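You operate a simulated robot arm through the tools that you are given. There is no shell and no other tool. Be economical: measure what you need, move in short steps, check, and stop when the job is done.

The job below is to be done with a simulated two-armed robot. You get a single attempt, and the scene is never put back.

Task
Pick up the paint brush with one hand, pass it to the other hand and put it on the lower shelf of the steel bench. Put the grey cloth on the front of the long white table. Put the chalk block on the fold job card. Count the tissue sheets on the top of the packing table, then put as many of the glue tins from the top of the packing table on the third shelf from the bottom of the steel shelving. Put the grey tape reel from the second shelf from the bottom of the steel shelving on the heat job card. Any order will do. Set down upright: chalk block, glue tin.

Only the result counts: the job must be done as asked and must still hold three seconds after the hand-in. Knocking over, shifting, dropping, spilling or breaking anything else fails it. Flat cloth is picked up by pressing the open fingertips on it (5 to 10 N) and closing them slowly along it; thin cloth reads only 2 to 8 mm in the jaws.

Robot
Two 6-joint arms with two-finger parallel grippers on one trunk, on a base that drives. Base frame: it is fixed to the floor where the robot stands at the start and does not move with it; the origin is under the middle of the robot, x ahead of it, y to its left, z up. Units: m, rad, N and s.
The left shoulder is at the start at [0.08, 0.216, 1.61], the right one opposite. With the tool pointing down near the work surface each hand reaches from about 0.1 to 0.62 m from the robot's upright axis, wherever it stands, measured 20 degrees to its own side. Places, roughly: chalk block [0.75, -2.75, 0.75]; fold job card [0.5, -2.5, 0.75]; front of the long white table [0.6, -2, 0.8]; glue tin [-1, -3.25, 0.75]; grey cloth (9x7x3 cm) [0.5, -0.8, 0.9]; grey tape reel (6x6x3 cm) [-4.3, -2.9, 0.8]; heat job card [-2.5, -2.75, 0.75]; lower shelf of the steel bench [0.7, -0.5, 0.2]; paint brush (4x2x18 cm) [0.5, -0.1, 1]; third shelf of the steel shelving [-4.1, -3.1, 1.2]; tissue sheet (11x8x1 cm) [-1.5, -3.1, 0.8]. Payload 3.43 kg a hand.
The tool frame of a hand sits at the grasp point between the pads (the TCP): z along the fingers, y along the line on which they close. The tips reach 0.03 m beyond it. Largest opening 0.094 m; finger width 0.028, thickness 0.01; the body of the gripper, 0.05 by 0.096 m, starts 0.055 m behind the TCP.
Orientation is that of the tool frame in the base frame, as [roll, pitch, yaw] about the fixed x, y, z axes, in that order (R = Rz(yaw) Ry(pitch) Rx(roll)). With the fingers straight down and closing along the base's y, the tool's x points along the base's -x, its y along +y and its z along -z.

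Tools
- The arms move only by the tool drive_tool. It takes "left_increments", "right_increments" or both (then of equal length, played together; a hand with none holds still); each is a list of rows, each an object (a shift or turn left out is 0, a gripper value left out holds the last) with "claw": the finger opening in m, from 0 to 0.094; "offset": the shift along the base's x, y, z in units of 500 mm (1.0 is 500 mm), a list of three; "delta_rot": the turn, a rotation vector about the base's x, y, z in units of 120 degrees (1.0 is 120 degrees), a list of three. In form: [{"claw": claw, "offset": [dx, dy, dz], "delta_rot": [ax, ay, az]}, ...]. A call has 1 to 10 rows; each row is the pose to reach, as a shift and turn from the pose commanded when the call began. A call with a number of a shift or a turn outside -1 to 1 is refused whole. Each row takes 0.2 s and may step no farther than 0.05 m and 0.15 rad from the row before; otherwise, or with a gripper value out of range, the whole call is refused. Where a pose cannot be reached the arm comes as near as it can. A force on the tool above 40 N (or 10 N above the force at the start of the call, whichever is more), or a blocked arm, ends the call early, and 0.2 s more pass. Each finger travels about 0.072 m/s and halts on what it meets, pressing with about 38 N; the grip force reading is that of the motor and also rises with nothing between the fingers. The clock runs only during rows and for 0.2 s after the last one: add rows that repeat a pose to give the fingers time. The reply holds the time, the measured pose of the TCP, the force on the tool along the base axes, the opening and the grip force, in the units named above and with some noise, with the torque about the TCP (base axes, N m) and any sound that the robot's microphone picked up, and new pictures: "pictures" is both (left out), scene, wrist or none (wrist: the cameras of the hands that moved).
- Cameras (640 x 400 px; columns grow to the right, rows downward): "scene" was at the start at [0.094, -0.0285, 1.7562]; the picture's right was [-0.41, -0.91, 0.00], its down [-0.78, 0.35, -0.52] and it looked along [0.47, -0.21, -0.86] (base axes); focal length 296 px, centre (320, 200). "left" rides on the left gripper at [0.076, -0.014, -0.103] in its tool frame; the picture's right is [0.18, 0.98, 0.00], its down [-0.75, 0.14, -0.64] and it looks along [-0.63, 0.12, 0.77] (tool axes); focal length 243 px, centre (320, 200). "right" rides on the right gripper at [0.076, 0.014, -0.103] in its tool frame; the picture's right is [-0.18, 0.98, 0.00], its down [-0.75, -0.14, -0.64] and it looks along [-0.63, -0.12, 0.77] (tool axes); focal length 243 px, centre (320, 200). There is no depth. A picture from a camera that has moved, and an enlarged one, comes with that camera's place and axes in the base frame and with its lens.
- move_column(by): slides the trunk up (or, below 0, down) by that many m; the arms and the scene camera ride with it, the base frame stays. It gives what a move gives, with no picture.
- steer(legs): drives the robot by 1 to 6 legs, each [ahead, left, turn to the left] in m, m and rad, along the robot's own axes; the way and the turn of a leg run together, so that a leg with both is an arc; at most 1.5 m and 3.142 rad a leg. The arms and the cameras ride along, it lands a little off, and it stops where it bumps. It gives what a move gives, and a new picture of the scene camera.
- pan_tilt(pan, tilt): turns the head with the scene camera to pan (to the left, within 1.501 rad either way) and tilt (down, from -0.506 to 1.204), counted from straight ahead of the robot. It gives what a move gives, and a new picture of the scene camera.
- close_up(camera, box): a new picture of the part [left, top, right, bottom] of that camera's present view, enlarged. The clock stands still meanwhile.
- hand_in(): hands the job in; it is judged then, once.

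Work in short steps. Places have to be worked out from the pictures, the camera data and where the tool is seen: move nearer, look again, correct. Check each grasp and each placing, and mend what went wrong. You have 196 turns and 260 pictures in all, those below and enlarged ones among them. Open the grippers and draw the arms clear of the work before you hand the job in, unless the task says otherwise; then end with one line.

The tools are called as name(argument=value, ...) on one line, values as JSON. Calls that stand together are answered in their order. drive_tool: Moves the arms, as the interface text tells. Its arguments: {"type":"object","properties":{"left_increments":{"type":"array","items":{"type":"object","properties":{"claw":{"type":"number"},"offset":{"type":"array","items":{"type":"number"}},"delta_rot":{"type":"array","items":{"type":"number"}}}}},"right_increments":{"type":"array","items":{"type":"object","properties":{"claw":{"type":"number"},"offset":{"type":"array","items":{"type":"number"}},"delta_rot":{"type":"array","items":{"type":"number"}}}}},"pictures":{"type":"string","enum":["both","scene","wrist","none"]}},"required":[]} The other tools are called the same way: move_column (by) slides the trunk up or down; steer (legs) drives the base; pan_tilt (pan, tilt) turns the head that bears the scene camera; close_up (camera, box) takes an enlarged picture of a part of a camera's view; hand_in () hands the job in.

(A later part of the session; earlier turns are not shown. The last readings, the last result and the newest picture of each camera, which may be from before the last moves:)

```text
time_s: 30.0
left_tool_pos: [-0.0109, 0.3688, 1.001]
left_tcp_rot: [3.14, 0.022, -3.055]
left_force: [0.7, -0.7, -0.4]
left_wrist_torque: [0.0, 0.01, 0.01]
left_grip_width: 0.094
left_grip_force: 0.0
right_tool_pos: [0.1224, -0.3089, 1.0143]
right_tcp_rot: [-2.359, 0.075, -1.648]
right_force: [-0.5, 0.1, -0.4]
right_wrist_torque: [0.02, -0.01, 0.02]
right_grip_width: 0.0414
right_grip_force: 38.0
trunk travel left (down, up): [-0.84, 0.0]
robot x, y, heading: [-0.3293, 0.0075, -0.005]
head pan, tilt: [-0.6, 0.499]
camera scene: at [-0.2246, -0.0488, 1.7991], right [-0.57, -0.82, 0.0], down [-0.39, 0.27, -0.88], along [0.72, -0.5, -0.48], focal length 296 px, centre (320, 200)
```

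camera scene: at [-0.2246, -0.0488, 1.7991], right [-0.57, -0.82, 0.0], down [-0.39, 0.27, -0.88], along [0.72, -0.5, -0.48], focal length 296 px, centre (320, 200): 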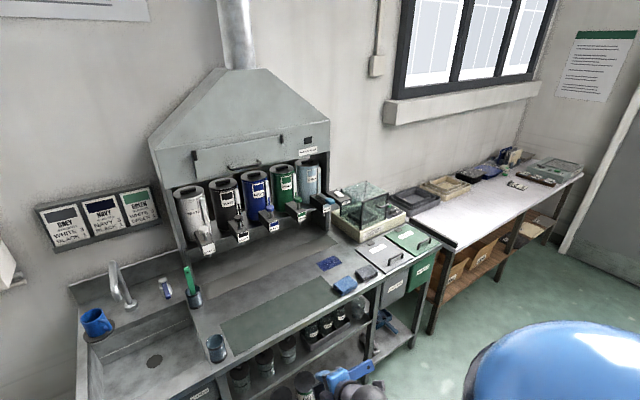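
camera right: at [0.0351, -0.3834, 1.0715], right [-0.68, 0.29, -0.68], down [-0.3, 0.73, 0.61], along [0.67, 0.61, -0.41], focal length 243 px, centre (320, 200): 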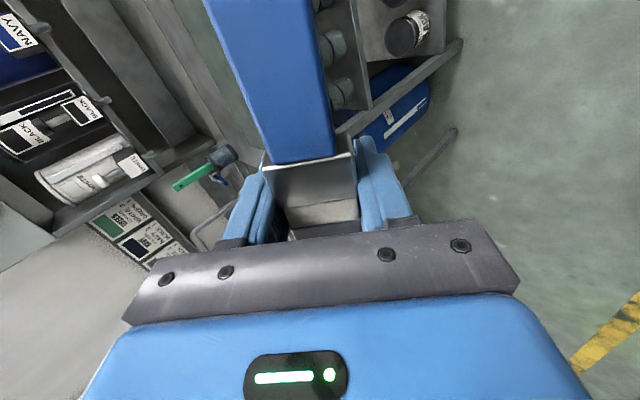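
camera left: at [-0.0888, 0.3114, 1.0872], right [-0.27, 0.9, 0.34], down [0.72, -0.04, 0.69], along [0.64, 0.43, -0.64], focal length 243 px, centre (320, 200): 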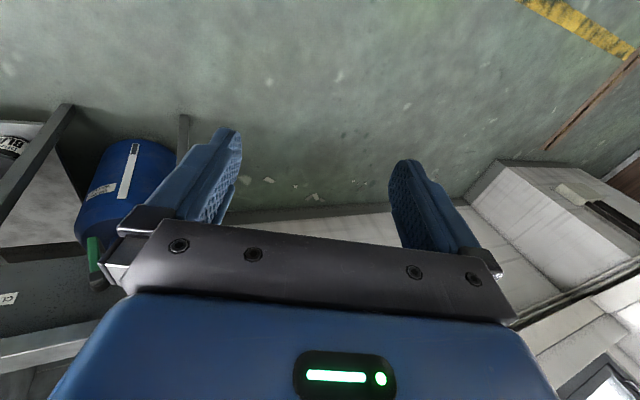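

Column moves are limited to 0.4, so I lower it in two steps and look.

move_column(by=-0.4)

move_column(by=-0.25)

pan_tilt(pan=-0.5, tilt=0.6)

```text
time_s: 33.8
left_tool_pos: [-0.0111, 0.3673, 0.6006]
left_tcp_rot: [3.142, 0.024, -3.054]
left_force: [-0.5, 0.1, 0.2]
left_wrist_torque: [-0.02, -0.03, -0.01]
left_grip_width: 0.0941
left_grip_force: 0.1
right_tool_pos: [0.1246, -0.3099, 0.6126]
right_tcp_rot: [-2.358, 0.076, -1.647]
right_force: [0.0, -0.4, -0.1]
right_wrist_torque: [0.06, -0.01, 0.01]
right_grip_width: 0.041
right_grip_force: 37.9
trunk travel left (down, up): [-0.44, 0.4]
robot x, y, heading: [-0.335, 0.0048, -0.001]
head pan, tilt: [-0.6, 0.499]
```

```text
time_s: 36.4
left_tool_pos: [-0.0099, 0.3673, 0.3498]
left_tcp_rot: [3.141, 0.022, -3.055]
left_force: [-0.6, 0.3, 0.3]
left_wrist_torque: [0.0, -0.01, 0.02]
left_grip_width: 0.0939
left_grip_force: 0.1
right_tool_pos: [0.1229, -0.309, 0.3638]
right_tcp_rot: [-2.359, 0.075, -1.647]
right_force: [0.8, -0.1, -0.2]
right_wrist_torque: [0.03, 0.01, -0.02]
right_grip_width: 0.0413
right_grip_force: 38.3
trunk travel left (down, up): [-0.19, 0.65]
robot x, y, heading: [-0.3325, 0.0017, -0.003]
head pan, tilt: [-0.6, 0.499]
```

```text
time_s: 37.0
left_tool_pos: [-0.0112, 0.3678, 0.3494]
left_tcp_rot: [3.141, 0.022, -3.055]
left_force: [-0.9, 0.4, 1.0]
left_wrist_torque: [0.01, -0.02, 0.0]
left_grip_width: 0.094
left_grip_force: 0.0
right_tool_pos: [0.1226, -0.3088, 0.3638]
right_tcp_rot: [-2.358, 0.077, -1.649]
right_force: [-0.7, -0.1, -0.9]
right_wrist_torque: [0.05, 0.02, -0.04]
right_grip_width: 0.0409
right_grip_force: 38.1
trunk travel left (down, up): [-0.19, 0.65]
robot x, y, heading: [-0.3322, 0.0041, 0.001]
head pan, tilt: [-0.499, 0.6]
camera scene: at [-0.2224, -0.0398, 1.1401], right [-0.48, -0.88, 0.0], down [-0.49, 0.27, -0.83], along [0.72, -0.4, -0.56], focal length 296 px, centre (320, 200)
```

scene: 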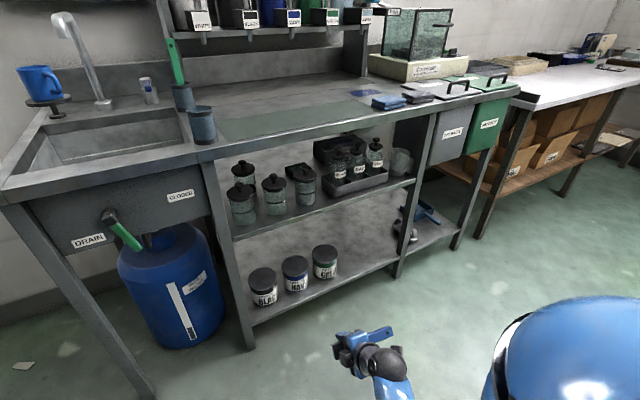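

The lower shelf (z≈0.19, front edge x≈0.44) is free right of the green can, between y≈-0.53 and the post at y≈-0.84. I drive right 0.32 m and ahead 0.27 m.

steer(legs=[[0, -0.32, 0], [0.27, 0, 0]])

```text
time_s: 39.4
left_tool_pos: [-0.0085, 0.0468, 0.3482]
left_tcp_rot: [-3.141, 0.024, -3.058]
left_force: [0.0, -0.5, 0.5]
left_wrist_torque: [-0.01, -0.01, 0.01]
left_grip_width: 0.0938
left_grip_force: 0.0
right_tool_pos: [0.1248, -0.6309, 0.3647]
right_tcp_rot: [-2.36, 0.076, -1.651]
right_force: [1.1, 0.1, 0.8]
right_wrist_torque: [0.07, -0.04, 0.0]
right_grip_width: 0.041
right_grip_force: 37.7
trunk travel left (down, up): [-0.19, 0.65]
robot x, y, heading: [-0.3306, -0.3164, -0.012]
head pan, tilt: [-0.499, 0.6]
stopped in leg 2: the robot was blocked; the commanded pose is now the measured one
camera scene: at [-0.2202, -0.3598, 1.1401], right [-0.48, -0.87, 0.0], down [-0.49, 0.27, -0.82], along [0.72, -0.4, -0.57], focal length 296 px, centre (320, 200)
```

scene: 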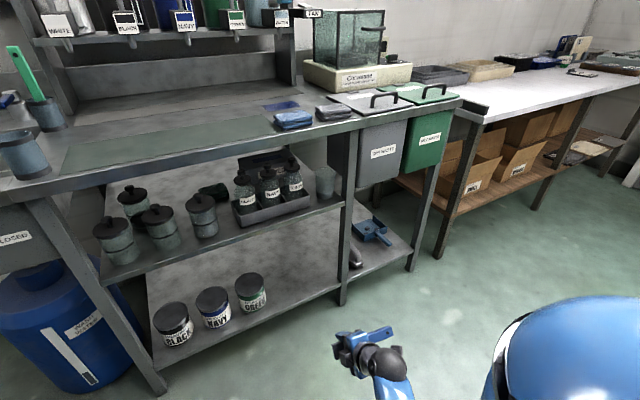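

Blocked without apparent reason; I try a smaller forward step.

steer(legs=[[0.1, 0, 0.012]])

```text
time_s: 40.6
left_tool_pos: [0.0871, 0.0525, 0.3496]
left_tcp_rot: [-3.141, 0.022, -3.043]
left_force: [-0.3, 0.6, -0.1]
left_wrist_torque: [-0.02, -0.01, 0.0]
left_grip_width: 0.0938
left_grip_force: 0.0
right_tool_pos: [0.2307, -0.6237, 0.364]
right_tcp_rot: [-2.362, 0.076, -1.638]
right_force: [0.6, 0.5, 0.4]
right_wrist_torque: [0.01, -0.05, 0.0]
right_grip_width: 0.0411
right_grip_force: 38.5
trunk travel left (down, up): [-0.19, 0.65]
robot x, y, heading: [-0.2313, -0.3178, 0.01]
head pan, tilt: [-0.499, 0.6]
camera scene: at [-0.118, -0.3582, 1.14], right [-0.47, -0.88, 0.0], down [-0.5, 0.27, -0.82], along [0.73, -0.39, -0.57], focal length 296 px, centre (320, 200)
```

scene: 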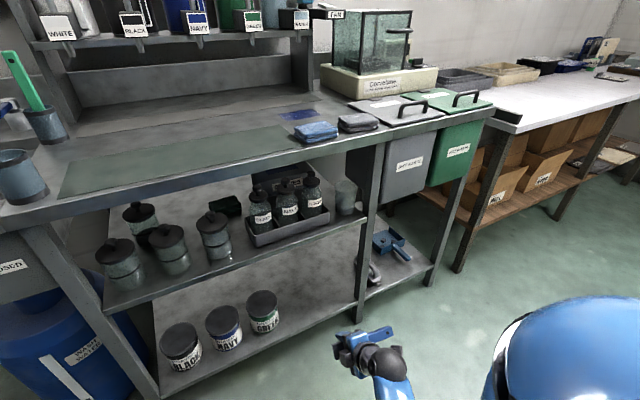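

That worked. Another 0.1 m ahead.

steer(legs=[[0.1, 0, -0.01]])

```text
time_s: 41.7
left_tool_pos: [0.1925, 0.0477, 0.3491]
left_tcp_rot: [-3.141, 0.021, -3.056]
left_force: [-0.2, 0.6, 0.3]
left_wrist_torque: [0.03, 0.02, 0.01]
left_grip_width: 0.0938
left_grip_force: 0.1
right_tool_pos: [0.3267, -0.629, 0.3636]
right_tcp_rot: [-2.362, 0.077, -1.65]
right_force: [-0.1, 0.3, -0.7]
right_wrist_torque: [0.01, -0.02, 0.0]
right_grip_width: 0.0412
right_grip_force: 38.1
trunk travel left (down, up): [-0.19, 0.65]
robot x, y, heading: [-0.1295, -0.3159, -0.006]
head pan, tilt: [-0.499, 0.6]
camera scene: at [-0.0174, -0.3595, 1.14], right [-0.48, -0.88, 0.0], down [-0.5, 0.27, -0.82], along [0.72, -0.4, -0.57], focal length 296 px, centre (320, 200)
```

scene: 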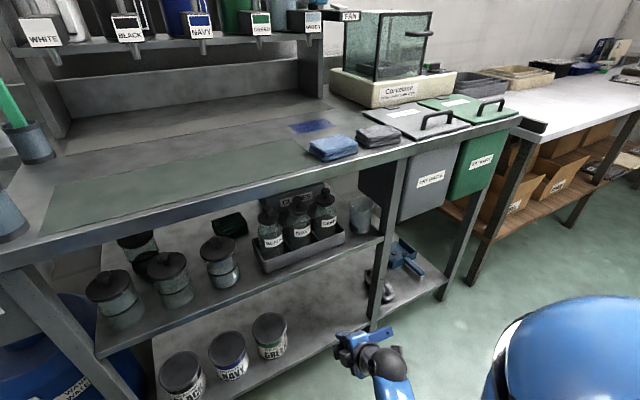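

I extend the right hand into the gap over the lower shelf to x≈0.53, z≈0.30.

drive_tool(right_increments=[{"offset": [0.082, 0, -0.02]}, {"offset": [0.164, 0, -0.05]}, {"offset": [0.246, 0, -0.08]}, {"offset": [0.328, 0, -0.11]}, {"offset": [0.406, 0, -0.13]}, {"offset": [0.406, 0, -0.13]}])

```text
time_s: 43.1
left_tool_pos: [0.1935, 0.0474, 0.3499]
left_tcp_rot: [3.141, 0.021, -3.057]
left_force: [-0.3, 0.7, 0.1]
left_wrist_torque: [-0.01, 0.0, 0.0]
left_grip_width: 0.094
left_grip_force: 0.0
right_tool_pos: [0.5306, -0.6294, 0.3001]
right_tcp_rot: [-2.359, 0.076, -1.65]
right_force: [-0.1, -0.5, 0.1]
right_wrist_torque: [0.03, 0.0, 0.02]
right_grip_width: 0.041
right_grip_force: 37.5
trunk travel left (down, up): [-0.19, 0.65]
robot x, y, heading: [-0.1291, -0.3132, -0.002]
head pan, tilt: [-0.499, 0.6]
camera scene: at [-0.0187, -0.3595, 1.1401], right [-0.48, -0.88, 0.0], down [-0.49, 0.27, -0.82], along [0.72, -0.4, -0.57], focal length 296 px, centre (320, 200)
camera right: at [0.4416, -0.7036, 0.3566], right [-0.68, 0.29, -0.68], down [-0.3, 0.73, 0.61], along [0.67, 0.61, -0.41], focal length 243 px, centre (320, 200)
```

scene: 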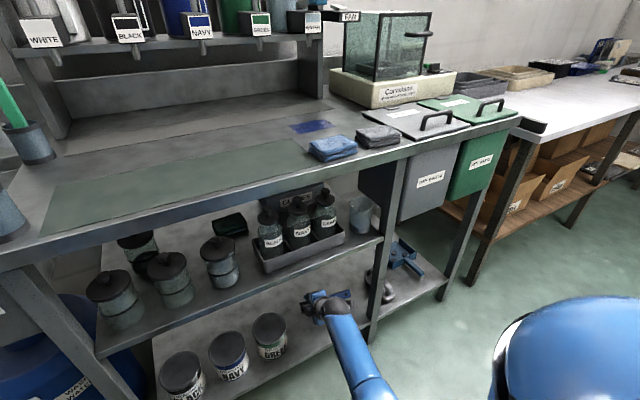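
right: 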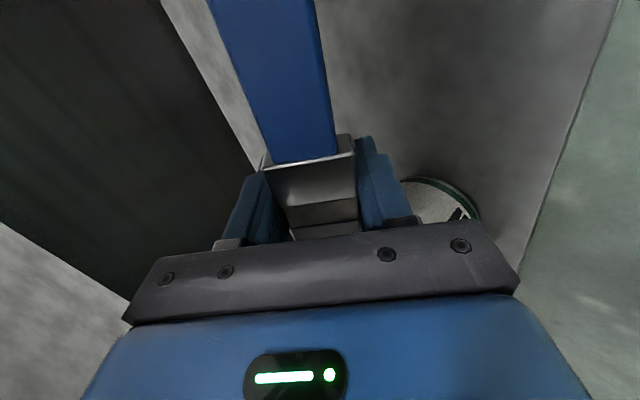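

The hand is over the shelf; the green can is just to the left. I shift 3 cm right (-y) for clearance and lower gently until contact.

drive_tool(right_increments=[{"offset": [0.0, -0.06, 0]}, {"offset": [0.0, -0.06, -0.06]}, {"offset": [0.0, -0.06, -0.11]}, {"offset": [0.0, -0.06, -0.13]}, {"offset": [0.0, -0.06, -0.14]}, {"offset": [0.0, -0.06, -0.15]}, {"offset": [0.0, -0.06, -0.16]}])

```text
time_s: 44.7
left_tool_pos: [0.1934, 0.0481, 0.3501]
left_tcp_rot: [-3.141, 0.024, -3.056]
left_force: [-0.9, -0.9, 0.2]
left_wrist_torque: [0.01, -0.02, -0.01]
left_grip_width: 0.0939
left_grip_force: 0.1
right_tool_pos: [0.5291, -0.6591, 0.2185]
right_tcp_rot: [-2.36, 0.078, -1.65]
right_force: [0.4, 0.1, 0.0]
right_wrist_torque: [0.03, 0.03, -0.03]
right_grip_width: 0.0411
right_grip_force: 38.2
trunk travel left (down, up): [-0.19, 0.65]
robot x, y, heading: [-0.1262, -0.3178, -0.007]
head pan, tilt: [-0.499, 0.6]
camera scene: at [-0.0184, -0.3595, 1.1401], right [-0.48, -0.88, 0.0], down [-0.49, 0.27, -0.82], along [0.72, -0.4, -0.57], focal length 296 px, centre (320, 200)
camera right: at [0.4405, -0.7327, 0.2758], right [-0.68, 0.29, -0.68], down [-0.3, 0.73, 0.61], along [0.67, 0.61, -0.41], focal length 243 px, centre (320, 200)
```

scene: 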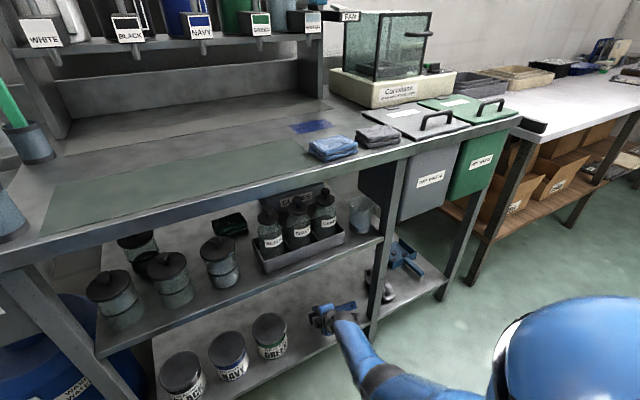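
right: 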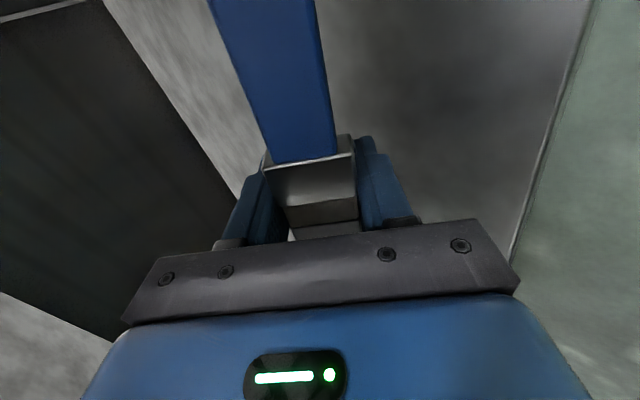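

No contact yet at z 0.2185; I keep lowering in small steps until the force rises.

drive_tool(right_increments=[{"offset": [0, 0, -0.012]}, {"offset": [0, 0, -0.024]}, {"offset": [0, 0, -0.036]}, {"offset": [0, 0, -0.048]}, {"offset": [0, 0, -0.06]}, {"offset": [0, 0, -0.072]}, {"offset": [0, 0, -0.084]}], pictures="wrist")

```text
time_s: 46.1
left_tool_pos: [0.1911, 0.0484, 0.3499]
left_tcp_rot: [-3.14, 0.027, -3.054]
left_force: [0.1, -0.1, 0.2]
left_wrist_torque: [-0.01, -0.02, 0.01]
left_grip_width: 0.094
left_grip_force: 0.0
right_tool_pos: [0.5295, -0.659, 0.204]
right_tcp_rot: [-2.349, 0.078, -1.644]
right_force: [-17.0, 6.3, 27.0]
right_wrist_torque: [0.05, 0.8, -0.19]
right_grip_width: 0.0413
right_grip_force: 38.3
right hand out of reach, approached as far as the arm can: row 4, 5, 6, 7
trunk travel left (down, up): [-0.19, 0.65]
robot x, y, heading: [-0.1266, -0.3131, -0.003]
head pan, tilt: [-0.499, 0.6]
stopped in row 7 (right hand): the force on the tool passed its limit at 41 N (the readings are from after the stop); the commanded pose is now the measured one
camera right: at [0.4407, -0.7328, 0.2602], right [-0.67, 0.29, -0.68], down [-0.31, 0.73, 0.61], along [0.68, 0.62, -0.4], focal length 243 px, centre (320, 200)
```

right: 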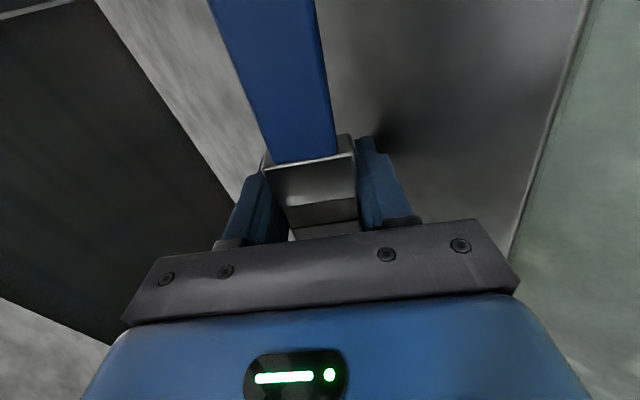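

Contact at z 0.204. I raise slightly, open gently and withdraw back along the tool axis.

drive_tool(right_increments=[{"offset": [0, 0, 0.02]}, {"offset": [0, 0, 0.03], "claw": 0.05}, {"offset": [0, 0, 0.034], "claw": 0.06}, {"offset": [0, 0, 0.034], "claw": 0.06}, {"offset": [0, 0, 0.034], "claw": 0.06}, {"offset": [-0.02, 0, 0.054], "claw": 0.06}, {"offset": [-0.04, 0, 0.074], "claw": 0.07}, {"offset": [-0.08, 0, 0.114], "claw": 0.07}, {"offset": [-0.12, 0, 0.154], "claw": 0.07}, {"offset": [-0.17, 0, 0.2], "claw": 0.07}])

```text
time_s: 48.3
left_tool_pos: [0.1921, 0.0496, 0.3504]
left_tcp_rot: [-3.141, 0.022, -3.051]
left_force: [0.3, -1.3, 0.1]
left_wrist_torque: [0.0, 0.0, 0.01]
left_grip_width: 0.0938
left_grip_force: 0.0
right_tool_pos: [0.4458, -0.6587, 0.2997]
right_tcp_rot: [-2.354, 0.078, -1.643]
right_force: [0.0, 0.5, -0.3]
right_wrist_torque: [0.0, 0.02, 0.01]
right_grip_width: 0.0701
right_grip_force: 0.1
right hand out of reach, approached as far as the arm can: row 1
trunk travel left (down, up): [-0.19, 0.65]
robot x, y, heading: [-0.1256, -0.3144, -0.001]
head pan, tilt: [-0.499, 0.6]
camera scene: at [-0.0186, -0.3586, 1.1402], right [-0.48, -0.88, 0.0], down [-0.5, 0.27, -0.83], along [0.72, -0.4, -0.56], focal length 296 px, centre (320, 200)
camera right: at [0.3571, -0.7338, 0.3565], right [-0.67, 0.29, -0.68], down [-0.3, 0.73, 0.61], along [0.67, 0.62, -0.41], focal length 243 px, centre (320, 200)
```

scene: 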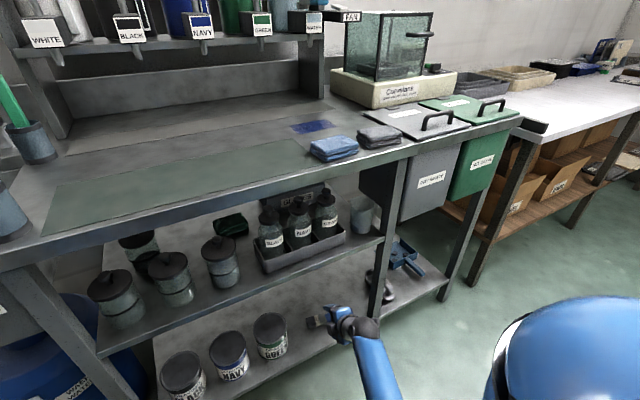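
right: 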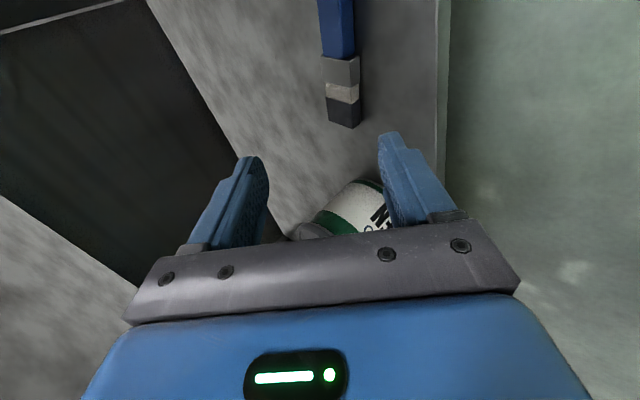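

The brush lies on the lower shelf, clear of the can. I retract the right hand out of the bench.

drive_tool(right_increments=[{"offset": [-0.09, 0, 0.03]}, {"offset": [-0.18, 0, 0.06]}, {"offset": [-0.27, 0, 0.1]}, {"offset": [-0.35, 0, 0.13]}], pictures="none")

steer(legs=[[-0.12, 0, 0]])

```text
time_s: 49.5
left_tool_pos: [0.192, 0.0498, 0.3496]
left_tcp_rot: [3.142, 0.02, -3.051]
left_force: [0.6, -0.4, 0.3]
left_wrist_torque: [-0.03, 0.01, -0.02]
left_grip_width: 0.0941
left_grip_force: 0.0
right_tool_pos: [0.3056, -0.6519, 0.3801]
right_tcp_rot: [-2.307, 0.047, -1.568]
right_force: [0.2, 0.1, -0.8]
right_wrist_torque: [-0.03, -0.03, 0.0]
right_grip_width: 0.0701
right_grip_force: 0.2
trunk travel left (down, up): [-0.19, 0.65]
robot x, y, heading: [-0.128, -0.314, 0.0]
head pan, tilt: [-0.499, 0.6]
stopped in row 4 (right hand): the arm was blocked; the commanded pose is now the measured one
```

```text
time_s: 50.8
left_tool_pos: [0.0734, 0.0487, 0.3494]
left_tcp_rot: [-3.14, 0.025, -3.057]
left_force: [0.3, 0.4, -0.4]
left_wrist_torque: [0.03, 0.01, -0.03]
left_grip_width: 0.0939
left_grip_force: 0.0
right_tool_pos: [0.1858, -0.6524, 0.3829]
right_tcp_rot: [-2.302, 0.043, -1.571]
right_force: [-0.3, 0.5, -0.2]
right_wrist_torque: [-0.01, -0.02, -0.02]
right_grip_width: 0.0701
right_grip_force: 0.1
trunk travel left (down, up): [-0.19, 0.65]
robot x, y, heading: [-0.2485, -0.3148, -0.005]
head pan, tilt: [-0.499, 0.6]
camera scene: at [-0.1388, -0.3585, 1.1398], right [-0.48, -0.88, 0.0], down [-0.49, 0.27, -0.83], along [0.72, -0.4, -0.56], focal length 296 px, centre (320, 200)
```

scene: 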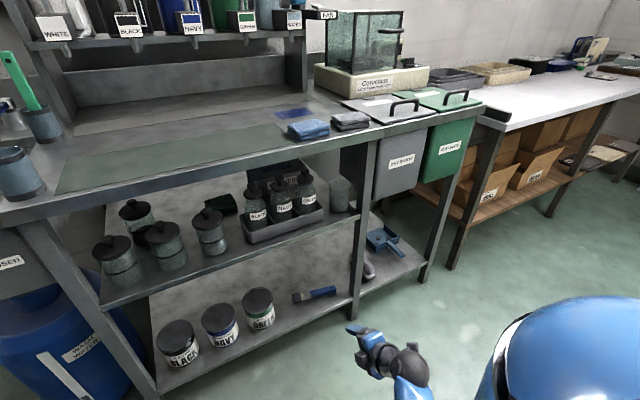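

The brush rests on the shelf. I raise the trunk fully and bring the right hand back to vertical.

move_column(by=0.4)

move_column(by=0.25)

drive_tool(right_increments=[{"delta_rot": [0, 0.067, 0]}, {"delta_rot": [0, 0.133, 0]}, {"delta_rot": [0, 0.2, 0]}, {"delta_rot": [0, 0.267, 0]}, {"delta_rot": [0, 0.333, 0]}, {"delta_rot": [0, 0.4, 0]}], pictures="none")

drive_tool(right_increments=[{"claw": 0.094, "delta_rot": [0, 0, -0.07]}, {"delta_rot": [0, 0, -0.14]}, {"delta_rot": [0, 0, -0.21]}, {"delta_rot": [0, 0, -0.28]}, {"delta_rot": [0, 0, -0.35]}, {"delta_rot": [0, 0, -0.42]}, {"delta_rot": [0, 0, -0.49]}, {"delta_rot": [0, 0, -0.56]}, {"delta_rot": [0, 0, -0.63]}, {"delta_rot": [0, 0, -0.7]}], pictures="none")

pan_tilt(pan=-0.6, tilt=0.7)

```text
time_s: 54.6
left_tool_pos: [0.074, 0.0495, 0.751]
left_tcp_rot: [3.141, 0.023, -3.054]
left_force: [-0.4, 0.3, 0.5]
left_wrist_torque: [0.0, -0.01, -0.01]
left_grip_width: 0.094
left_grip_force: 0.1
right_tool_pos: [0.1877, -0.6532, 0.7853]
right_tcp_rot: [-2.299, 0.043, -1.572]
right_force: [0.1, -0.9, 0.2]
right_wrist_torque: [0.03, -0.03, -0.02]
right_grip_width: 0.0698
right_grip_force: 0.0
trunk travel left (down, up): [-0.59, 0.25]
robot x, y, heading: [-0.2461, -0.3148, -0.004]
head pan, tilt: [-0.499, 0.6]
```

```text
time_s: 57.2
left_tool_pos: [0.0727, 0.0493, 1.0001]
left_tcp_rot: [3.141, 0.022, -3.054]
left_force: [0.2, 0.1, -0.8]
left_wrist_torque: [0.01, 0.03, 0.0]
left_grip_width: 0.0943
left_grip_force: 0.0
right_tool_pos: [0.1878, -0.6541, 1.0339]
right_tcp_rot: [-2.301, 0.045, -1.57]
right_force: [0.4, -0.5, 0.0]
right_wrist_torque: [0.0, 0.02, 0.02]
right_grip_width: 0.0701
right_grip_force: 0.0
trunk travel left (down, up): [-0.84, 0.0]
robot x, y, heading: [-0.2493, -0.3163, 0.0]
head pan, tilt: [-0.499, 0.6]
```

```text
time_s: 58.6
left_tool_pos: [0.0737, 0.0493, 0.9999]
left_tcp_rot: [-3.141, 0.021, -3.055]
left_force: [-0.3, 0.2, -0.7]
left_wrist_torque: [-0.01, 0.01, 0.02]
left_grip_width: 0.0942
left_grip_force: 0.0
right_tool_pos: [0.1866, -0.6527, 1.0328]
right_tcp_rot: [3.14, 0.028, -1.604]
right_force: [1.2, -0.7, -0.5]
right_wrist_torque: [0.01, 0.0, 0.0]
right_grip_width: 0.0699
right_grip_force: 0.1
trunk travel left (down, up): [-0.84, 0.0]
robot x, y, heading: [-0.246, -0.3137, -0.006]
head pan, tilt: [-0.499, 0.6]
```

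```text
time_s: 60.8
left_tool_pos: [0.0734, 0.0497, 1.0006]
left_tcp_rot: [-3.14, 0.023, -3.053]
left_force: [-0.8, -0.1, -1.7]
left_wrist_torque: [0.01, -0.01, 0.0]
left_grip_width: 0.0941
left_grip_force: 0.1
right_tool_pos: [0.1855, -0.6532, 1.0337]
right_tcp_rot: [-3.14, 0.029, -3.071]
right_force: [0.8, 0.4, 0.0]
right_wrist_torque: [0.01, 0.04, -0.01]
right_grip_width: 0.0939
right_grip_force: 0.0
trunk travel left (down, up): [-0.84, 0.0]
robot x, y, heading: [-0.2479, -0.3128, -0.0]
head pan, tilt: [-0.499, 0.6]
```

```text
time_s: 61.5
left_tool_pos: [0.0742, 0.0491, 1.0013]
left_tcp_rot: [-3.141, 0.022, -3.053]
left_force: [0.4, 0.0, 0.0]
left_wrist_torque: [-0.01, -0.02, 0.01]
left_grip_width: 0.094
left_grip_force: 0.0
right_tool_pos: [0.1847, -0.654, 1.0325]
right_tcp_rot: [-3.139, 0.03, -3.068]
right_force: [-0.2, 0.0, -0.3]
right_wrist_torque: [0.01, 0.02, 0.04]
right_grip_width: 0.094
right_grip_force: 0.2
trunk travel left (down, up): [-0.84, 0.0]
robot x, y, heading: [-0.25, -0.3126, -0.004]
head pan, tilt: [-0.6, 0.7]
camera scene: at [-0.145, -0.3641, 1.7815], right [-0.57, -0.82, 0.0], down [-0.53, 0.37, -0.76], along [0.63, -0.43, -0.64], focal length 296 px, centre (320, 200)
```

scene: 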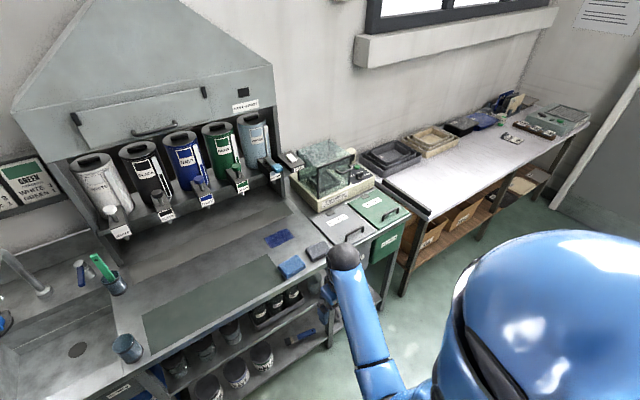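

I see the grey cloth near (0.47,-0.77). I drive closer so that the right hand can get above it.

steer(legs=[[0, -0.11, 0], [0.12, 0, 0], [0.1, 0, 0]])

drive_tool(right_increments=[{"delta_rot": [0, 0, 0.07]}, {"delta_rot": [0, 0, 0.14]}, {"delta_rot": [0, 0, 0.21]}, {"delta_rot": [0, 0, 0.28]}, {"delta_rot": [0, 0, 0.35]}, {"delta_rot": [0, 0, 0.42]}, {"delta_rot": [0, 0, 0.49]}, {"delta_rot": [0, 0, 0.56]}, {"delta_rot": [0, 0, 0.63]}, {"delta_rot": [0, 0, 0.7]}])

```text
time_s: 64.2
left_tool_pos: [0.2817, -0.0629, 1.0046]
left_tcp_rot: [-3.14, 0.032, -3.058]
left_force: [-0.3, 0.1, 0.4]
left_wrist_torque: [-0.02, -0.06, 0.0]
left_grip_width: 0.094
left_grip_force: 0.1
right_tool_pos: [0.3915, -0.7645, 1.0373]
right_tcp_rot: [-3.139, 0.04, -3.073]
right_force: [-0.7, -0.1, -0.1]
right_wrist_torque: [0.04, -0.05, 0.01]
right_grip_width: 0.0938
right_grip_force: 0.1
trunk travel left (down, up): [-0.84, 0.0]
robot x, y, heading: [-0.035, -0.4273, -0.008]
head pan, tilt: [-0.6, 0.7]
camera scene: at [0.0538, -0.4765, 1.7827], right [-0.57, -0.82, -0.01], down [-0.52, 0.37, -0.77], along [0.64, -0.44, -0.64], focal length 296 px, centre (320, 200)
```

scene: 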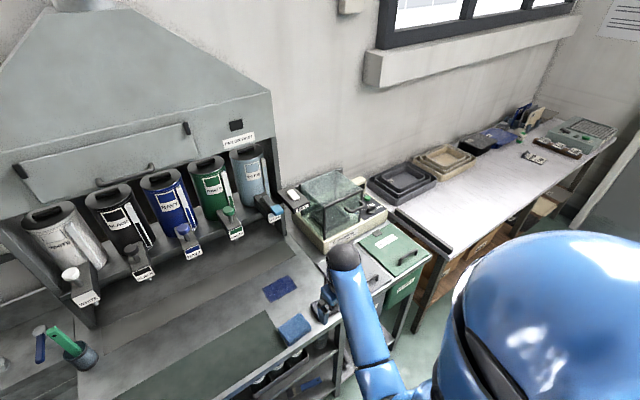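

```text
time_s: 66.4
left_tool_pos: [0.2898, -0.0626, 1.0]
left_tcp_rot: [-3.141, 0.02, -3.057]
left_force: [-0.5, -0.8, 0.4]
left_wrist_torque: [0.01, 0.02, -0.01]
left_grip_width: 0.0939
left_grip_force: 0.0
right_tool_pos: [0.4023, -0.7648, 1.0335]
right_tcp_rot: [-3.14, 0.03, -1.602]
right_force: [0.1, -0.2, 0.7]
right_wrist_torque: [0.01, -0.01, -0.02]
right_grip_width: 0.094
right_grip_force: 0.0
trunk travel left (down, up): [-0.84, 0.0]
robot x, y, heading: [-0.0276, -0.4274, -0.004]
head pan, tilt: [-0.6, 0.7]
camera scene: at [0.0716, -0.4756, 1.7815], right [-0.57, -0.82, 0.0], down [-0.53, 0.37, -0.76], along [0.63, -0.44, -0.64], focal length 296 px, centre (320, 200)
camera right: at [0.385, -0.8438, 1.1342], right [-0.98, 0.22, 0.0], down [0.16, 0.73, 0.66], along [0.14, 0.65, -0.75], focal length 243 px, centre (320, 200)
```

scene: 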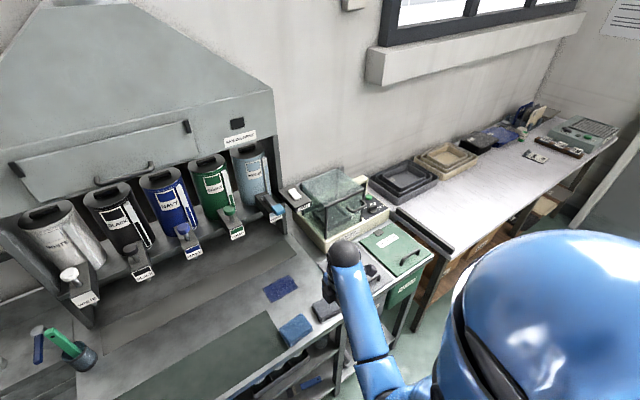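
right: 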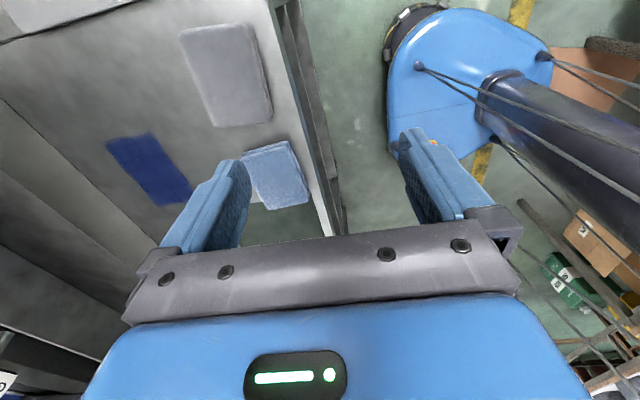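

The grey cloth's centre is about (0.49,-0.795) with its long side along y and the top at z≈0.88. I move above it at z≈0.95 and look again.

drive_tool(right_increments=[{"offset": [0.085, -0.032, 0.0]}, {"offset": [0.174, -0.064, 0]}, {"offset": [0.174, -0.064, -0.08]}, {"offset": [0.174, -0.064, -0.166]}, {"offset": [0.174, -0.064, -0.166]}], pictures="wrist")

```text
time_s: 67.6
left_tool_pos: [0.291, -0.0621, 0.9989]
left_tcp_rot: [3.141, 0.019, -3.055]
left_force: [0.3, -0.6, 0.8]
left_wrist_torque: [0.01, 0.01, 0.01]
left_grip_width: 0.0941
left_grip_force: 0.0
right_tool_pos: [0.4897, -0.7998, 0.9482]
right_tcp_rot: [3.141, 0.029, -1.604]
right_force: [-1.0, -0.8, 0.7]
right_wrist_torque: [0.01, -0.01, -0.01]
right_grip_width: 0.0939
right_grip_force: 0.1
trunk travel left (down, up): [-0.84, 0.0]
robot x, y, heading: [-0.0323, -0.4281, -0.004]
head pan, tilt: [-0.6, 0.7]
camera right: at [0.4731, -0.8785, 1.0496], right [-0.98, 0.22, 0.0], down [0.17, 0.73, 0.66], along [0.14, 0.65, -0.75], focal length 243 px, centre (320, 200)
```

right: 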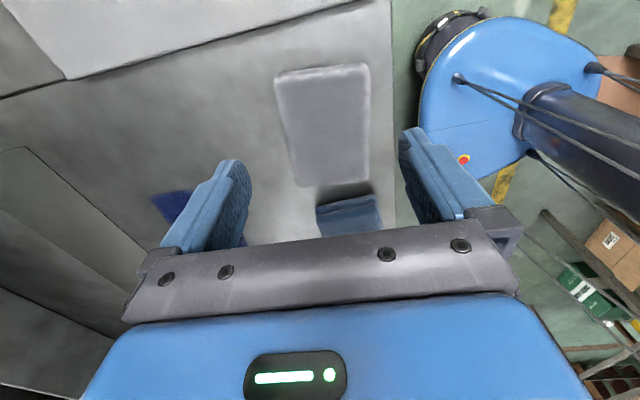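

Aligned. I descend in small steps towards z≈0.86, relying on the force stop for the bench contact.

drive_tool(right_increments=[{"offset": [-0.008, 0.01, -0.05]}, {"offset": [-0.008, 0.01, -0.1]}, {"offset": [-0.008, 0.01, -0.124]}, {"offset": [-0.008, 0.01, -0.14]}, {"offset": [-0.008, 0.01, -0.156]}, {"offset": [-0.008, 0.01, -0.172]}, {"offset": [-0.008, 0.01, -0.172]}], pictures="wrist")

```text
time_s: 68.7
left_tool_pos: [0.2857, -0.0598, 1.0014]
left_tcp_rot: [-3.137, 0.026, -3.057]
left_force: [0.4, 1.0, -0.4]
left_wrist_torque: [-0.02, 0.01, 0.01]
left_grip_width: 0.094
left_grip_force: 0.1
right_tool_pos: [0.4824, -0.7941, 0.8909]
right_tcp_rot: [-3.132, 0.02, -1.606]
right_force: [-19.5, 10.9, 41.9]
right_wrist_torque: [-0.15, 2.63, -0.4]
right_grip_width: 0.0941
right_grip_force: 0.3
trunk travel left (down, up): [-0.84, 0.0]
robot x, y, heading: [-0.0289, -0.4242, -0.008]
head pan, tilt: [-0.6, 0.7]
stopped in row 5 (right hand): the force on the tool passed its limit at 46 N (the readings are from after the stop); the commanded pose is now the measured one
camera right: at [0.4654, -0.8706, 0.9921], right [-0.98, 0.22, 0.0], down [0.16, 0.73, 0.66], along [0.15, 0.64, -0.75], focal length 243 px, centre (320, 200)
```

right: 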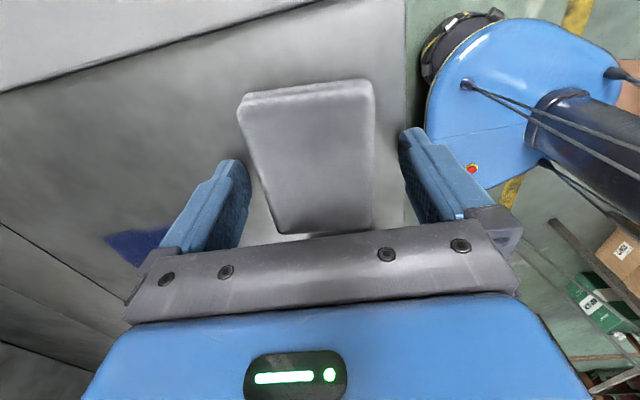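

Contact with the bench top at tip z≈0.86. I raise 4 mm and close on the cloth's sides.

drive_tool(right_increments=[{"offset": [0, 0, 0.01]}, {"offset": [0, 0, 0.01], "claw": 0.07}, {"offset": [0, 0, 0.01], "claw": 0.05}, {"offset": [0, 0, 0.01], "claw": 0.03}, {"offset": [0, 0, 0.01], "claw": 0.01}, {"offset": [0, 0, 0.01], "claw": 0.0}, {"offset": [0, 0, 0.01], "claw": 0.0}], pictures="wrist")

```text
time_s: 70.3
left_tool_pos: [0.2905, -0.0619, 0.9996]
left_tcp_rot: [3.141, 0.022, -3.056]
left_force: [0.2, 0.4, 0.7]
left_wrist_torque: [0.04, -0.02, -0.01]
left_grip_width: 0.0941
left_grip_force: 0.0
right_tool_pos: [0.488, -0.7954, 0.8902]
right_tcp_rot: [-3.131, 0.024, -1.604]
right_force: [0.5, -0.6, 2.8]
right_wrist_torque: [-0.01, -0.15, -0.04]
right_grip_width: 0.0659
right_grip_force: 37.5
trunk travel left (down, up): [-0.84, 0.0]
robot x, y, heading: [-0.0278, -0.4245, -0.004]
head pan, tilt: [-0.6, 0.7]
camera right: at [0.47, -0.8737, 0.9923], right [-0.98, 0.22, -0.01], down [0.16, 0.73, 0.66], along [0.15, 0.64, -0.75], focal length 243 px, centre (320, 200)
```

right: 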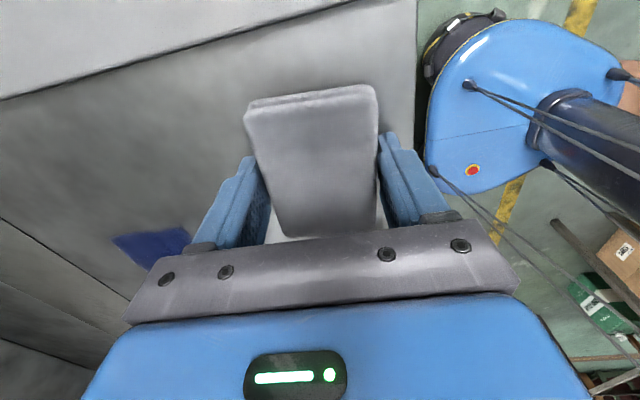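

Gripped (0.066 m). Lift 0.14 m.

drive_tool(right_increments=[{"offset": [0, 0, 0.07]}, {"offset": [0, 0, 0.14]}, {"offset": [0, 0, 0.21]}, {"offset": [0, 0, 0.28]}], pictures="wrist")

```text
time_s: 71.3
left_tool_pos: [0.2897, -0.0632, 1.0009]
left_tcp_rot: [3.14, 0.022, -3.054]
left_force: [-0.2, -0.2, -0.4]
left_wrist_torque: [-0.01, 0.0, 0.01]
left_grip_width: 0.0941
left_grip_force: 0.1
right_tool_pos: [0.4849, -0.7948, 1.0302]
right_tcp_rot: [-3.129, 0.022, -1.605]
right_force: [-0.9, -0.3, -0.3]
right_wrist_torque: [0.01, 0.0, -0.01]
right_grip_width: 0.0657
right_grip_force: 38.0
trunk travel left (down, up): [-0.84, 0.0]
robot x, y, heading: [-0.0305, -0.4253, -0.004]
head pan, tilt: [-0.6, 0.7]
camera right: at [0.4681, -0.8727, 1.1311], right [-0.98, 0.22, -0.01], down [0.16, 0.73, 0.66], along [0.15, 0.64, -0.75], focal length 243 px, centre (320, 200)
```

right: 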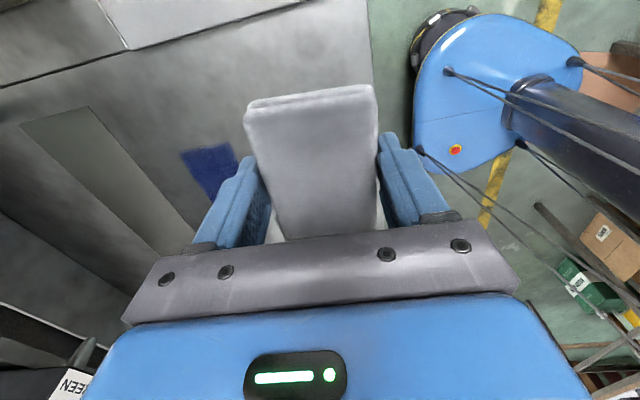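

The cloth is held. I back off 0.15 m and strafe right 1.15 m along the white table.

steer(legs=[[-0.15, 0, 0], [0, -0.6, 0], [0, -0.55, 0]])

```text
time_s: 78.4
left_tool_pos: [0.1396, -1.211, 0.9986]
left_tcp_rot: [-3.141, 0.021, -3.04]
left_force: [0.4, -0.8, -0.1]
left_wrist_torque: [-0.01, -0.02, 0.0]
left_grip_width: 0.0939
left_grip_force: 0.1
right_tool_pos: [0.3473, -1.9404, 1.0297]
right_tcp_rot: [-3.129, 0.02, -1.587]
right_force: [0.2, 0.1, 0.1]
right_wrist_torque: [-0.02, 0.0, -0.01]
right_grip_width: 0.0648
right_grip_force: 37.7
trunk travel left (down, up): [-0.84, 0.0]
robot x, y, heading: [-0.1767, -1.5832, 0.014]
head pan, tilt: [-0.6, 0.7]
camera scene: at [-0.0732, -1.6267, 1.7816], right [-0.56, -0.83, 0.0], down [-0.54, 0.36, -0.77], along [0.64, -0.43, -0.64], focal length 296 px, centre (320, 200)
```

scene: 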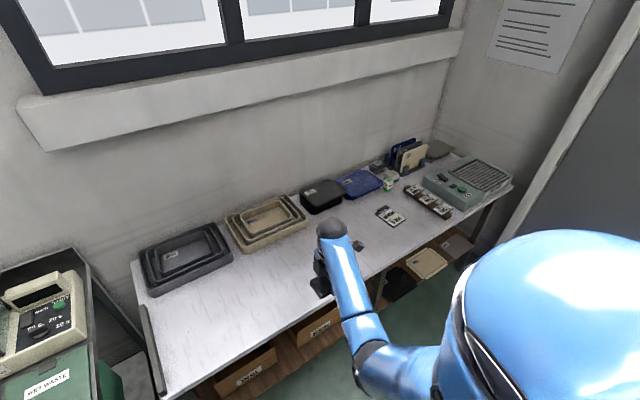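

The table front edge is at x≈0.44, top ≈0.75. I zoom to see the free front area and the items further along.

close_up(camera="scene", box=[220, 120, 520, 320])

close_up(camera="scene", box=[350, 120, 520, 260])

```text
2.00 times, centred on (370, 220) of scene
camera zoom: at [-0.0732, -1.6267, 1.7816], right [-0.56, -0.83, 0.0], down [-0.54, 0.36, -0.77], along [0.64, -0.43, -0.64], focal length 591 px, centre (220, 160)
```

zoom: 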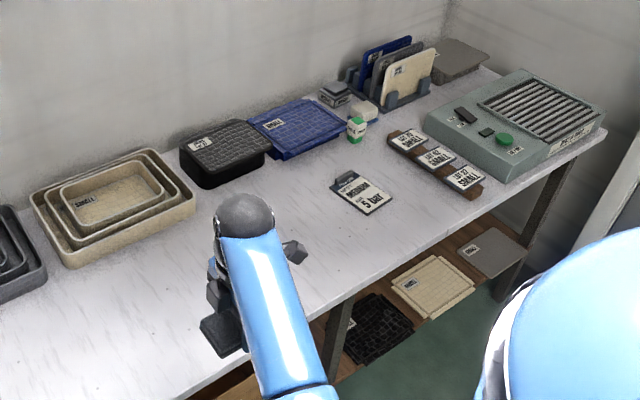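

```text
2.86 times, centred on (435, 190) of scene
camera zoom: at [-0.0732, -1.6267, 1.7816], right [-0.56, -0.83, 0.0], down [-0.54, 0.36, -0.77], along [0.64, -0.43, -0.64], focal length 845 px, centre (-9, 229)
```

zoom: 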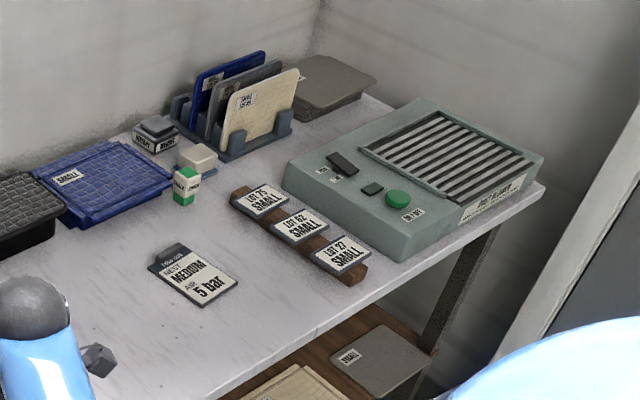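

The front area of the table is empty there. I drive 0.12 m ahead and lower the trunk 0.12 m.

steer(legs=[[0.12, 0, -0.014]])

move_column(by=-0.12)

drive_tool(right_increments=[{"offset": [0.06, -0.03, 0]}, {"offset": [0.12, -0.06, 0]}, {"offset": [0.12, -0.06, -0.08]}, {"offset": [0.12, -0.06, -0.08]}])

```text
time_s: 79.7
left_tool_pos: [0.2563, -1.218, 1.0019]
left_tcp_rot: [-3.14, 0.027, -3.052]
left_force: [-0.3, -0.6, 0.0]
left_wrist_torque: [0.02, -0.03, 0.0]
left_grip_width: 0.094
left_grip_force: 0.0
right_tool_pos: [0.453, -1.9485, 1.0321]
right_tcp_rot: [-3.125, 0.022, -1.602]
right_force: [-0.2, 0.0, -0.2]
right_wrist_torque: [0.03, -0.02, 0.0]
right_grip_width: 0.0646
right_grip_force: 38.4
trunk travel left (down, up): [-0.84, 0.0]
robot x, y, heading: [-0.0587, -1.5868, -0.006]
head pan, tilt: [-0.6, 0.7]
camera scene: at [0.0344, -1.6302, 1.7822], right [-0.57, -0.82, 0.0], down [-0.53, 0.36, -0.77], along [0.63, -0.43, -0.64], focal length 296 px, centre (320, 200)
```

scene: 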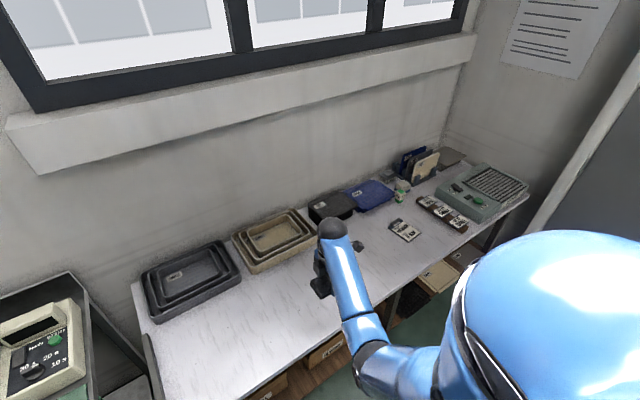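

```text
time_s: 81.2
left_tool_pos: [0.2621, -1.2181, 0.8805]
left_tcp_rot: [-3.14, 0.02, -3.053]
left_force: [0.3, -0.2, 0.8]
left_wrist_torque: [0.01, 0.0, 0.0]
left_grip_width: 0.094
left_grip_force: 0.0
right_tool_pos: [0.4596, -1.9486, 0.9084]
right_tcp_rot: [-3.133, 0.022, -1.602]
right_force: [0.3, -0.9, 0.1]
right_wrist_torque: [-0.01, 0.02, 0.01]
right_grip_width: 0.0647
right_grip_force: 37.9
trunk travel left (down, up): [-0.72, 0.12]
robot x, y, heading: [-0.0595, -1.5829, -0.004]
head pan, tilt: [-0.6, 0.7]
```

```text
time_s: 82.2
left_tool_pos: [0.2611, -1.2189, 0.8798]
left_tcp_rot: [3.141, 0.023, -3.054]
left_force: [0.5, -1.2, 0.2]
left_wrist_torque: [0.01, -0.03, 0.01]
left_grip_width: 0.0942
left_grip_force: 0.0
right_tool_pos: [0.5186, -1.9774, 0.872]
right_tcp_rot: [-3.133, 0.022, -1.602]
right_force: [0.3, 0.3, -1.2]
right_wrist_torque: [0.02, -0.01, -0.03]
right_grip_width: 0.0647
right_grip_force: 38.0
trunk travel left (down, up): [-0.72, 0.12]
robot x, y, heading: [-0.0563, -1.5791, -0.005]
head pan, tilt: [-0.6, 0.7]
camera scene: at [0.0428, -1.6306, 1.6615], right [-0.57, -0.82, 0.0], down [-0.53, 0.37, -0.77], along [0.63, -0.43, -0.64], focal length 296 px, centre (320, 200)
camera right: at [0.5013, -2.0552, 0.9721], right [-0.98, 0.22, -0.01], down [0.16, 0.73, 0.66], along [0.15, 0.64, -0.75], focal length 243 px, centre (320, 200)
```

scene: 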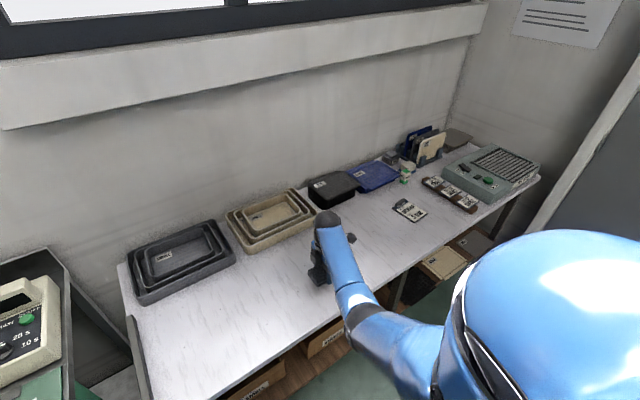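
right: 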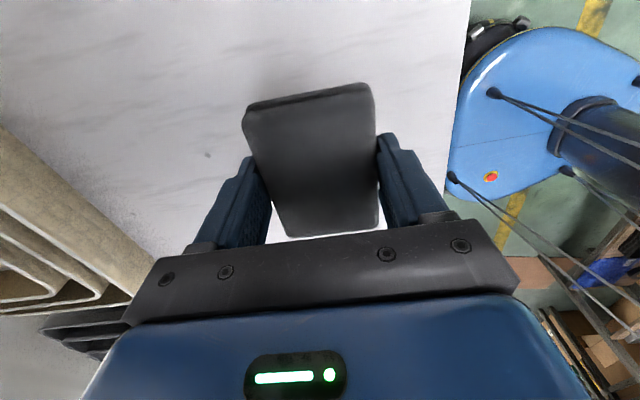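

Over a clear spot. I lower until contact.

drive_tool(right_increments=[{"offset": [0, 0, -0.06]}, {"offset": [0, 0, -0.12]}, {"offset": [0, 0, -0.15]}, {"offset": [0, 0, -0.164]}, {"offset": [0, 0, -0.174]}, {"offset": [0, 0, -0.184]}, {"offset": [0, 0, -0.194]}, {"offset": [0, 0, -0.204]}], pictures="none")

```text
time_s: 82.9
left_tool_pos: [0.2592, -1.2164, 0.8801]
left_tcp_rot: [-3.139, 0.023, -3.052]
left_force: [-0.2, 0.5, -0.3]
left_wrist_torque: [-0.02, 0.0, -0.02]
left_grip_width: 0.0938
left_grip_force: 0.1
right_tool_pos: [0.5181, -1.9759, 0.8115]
right_tcp_rot: [-3.132, 0.02, -1.605]
right_force: [-3.4, 1.5, 11.7]
right_wrist_torque: [0.22, 0.46, 0.02]
right_grip_width: 0.0647
right_grip_force: 38.4
trunk travel left (down, up): [-0.72, 0.12]
robot x, y, heading: [-0.0562, -1.5825, -0.006]
head pan, tilt: [-0.6, 0.7]
stopped in row 3 (right hand): the force on the tool passed its limit at 48 N (the readings are from after the stop); the commanded pose is now the measured one
```

Contact at TCP 0.8115, so the table top is about 0.78. I open and lift.

drive_tool(right_increments=[{"offset": [0, 0, 0.004], "claw": 0.075}, {"offset": [0, 0, 0.004], "claw": 0.094}, {"offset": [0, 0, 0.004], "claw": 0.094}, {"offset": [0, 0, 0.07]}, {"offset": [0, 0, 0.16]}, {"offset": [0, 0, 0.25]}])

```text
time_s: 84.3
left_tool_pos: [0.2616, -1.2177, 0.8801]
left_tcp_rot: [-3.141, 0.021, -3.053]
left_force: [0.1, 0.0, -0.4]
left_wrist_torque: [-0.02, -0.01, -0.03]
left_grip_width: 0.0939
left_grip_force: 0.0
right_tool_pos: [0.5206, -1.9797, 0.9346]
right_tcp_rot: [-3.131, 0.022, -1.603]
right_force: [0.1, -0.2, 0.6]
right_wrist_torque: [0.0, 0.0, -0.03]
right_grip_width: 0.0939
right_grip_force: 0.0
trunk travel left (down, up): [-0.72, 0.12]
robot x, y, heading: [-0.0511, -1.5822, -0.004]
head pan, tilt: [-0.6, 0.7]
camera scene: at [0.0434, -1.6306, 1.6614], right [-0.57, -0.82, 0.0], down [-0.53, 0.37, -0.76], along [0.63, -0.43, -0.64], focal length 296 px, centre (320, 200)
camera right: at [0.5036, -2.057, 1.0354], right [-0.98, 0.22, 0.0], down [0.16, 0.73, 0.66], along [0.15, 0.64, -0.75], focal length 243 px, centre (320, 200)
```

scene: 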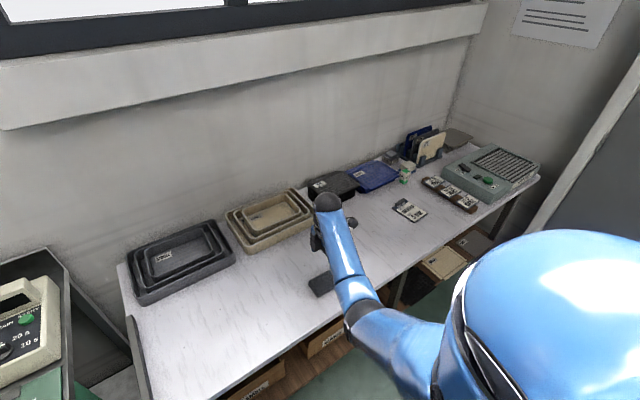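
right: 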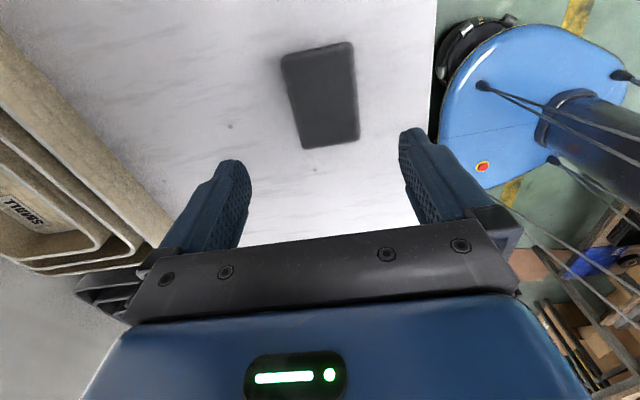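

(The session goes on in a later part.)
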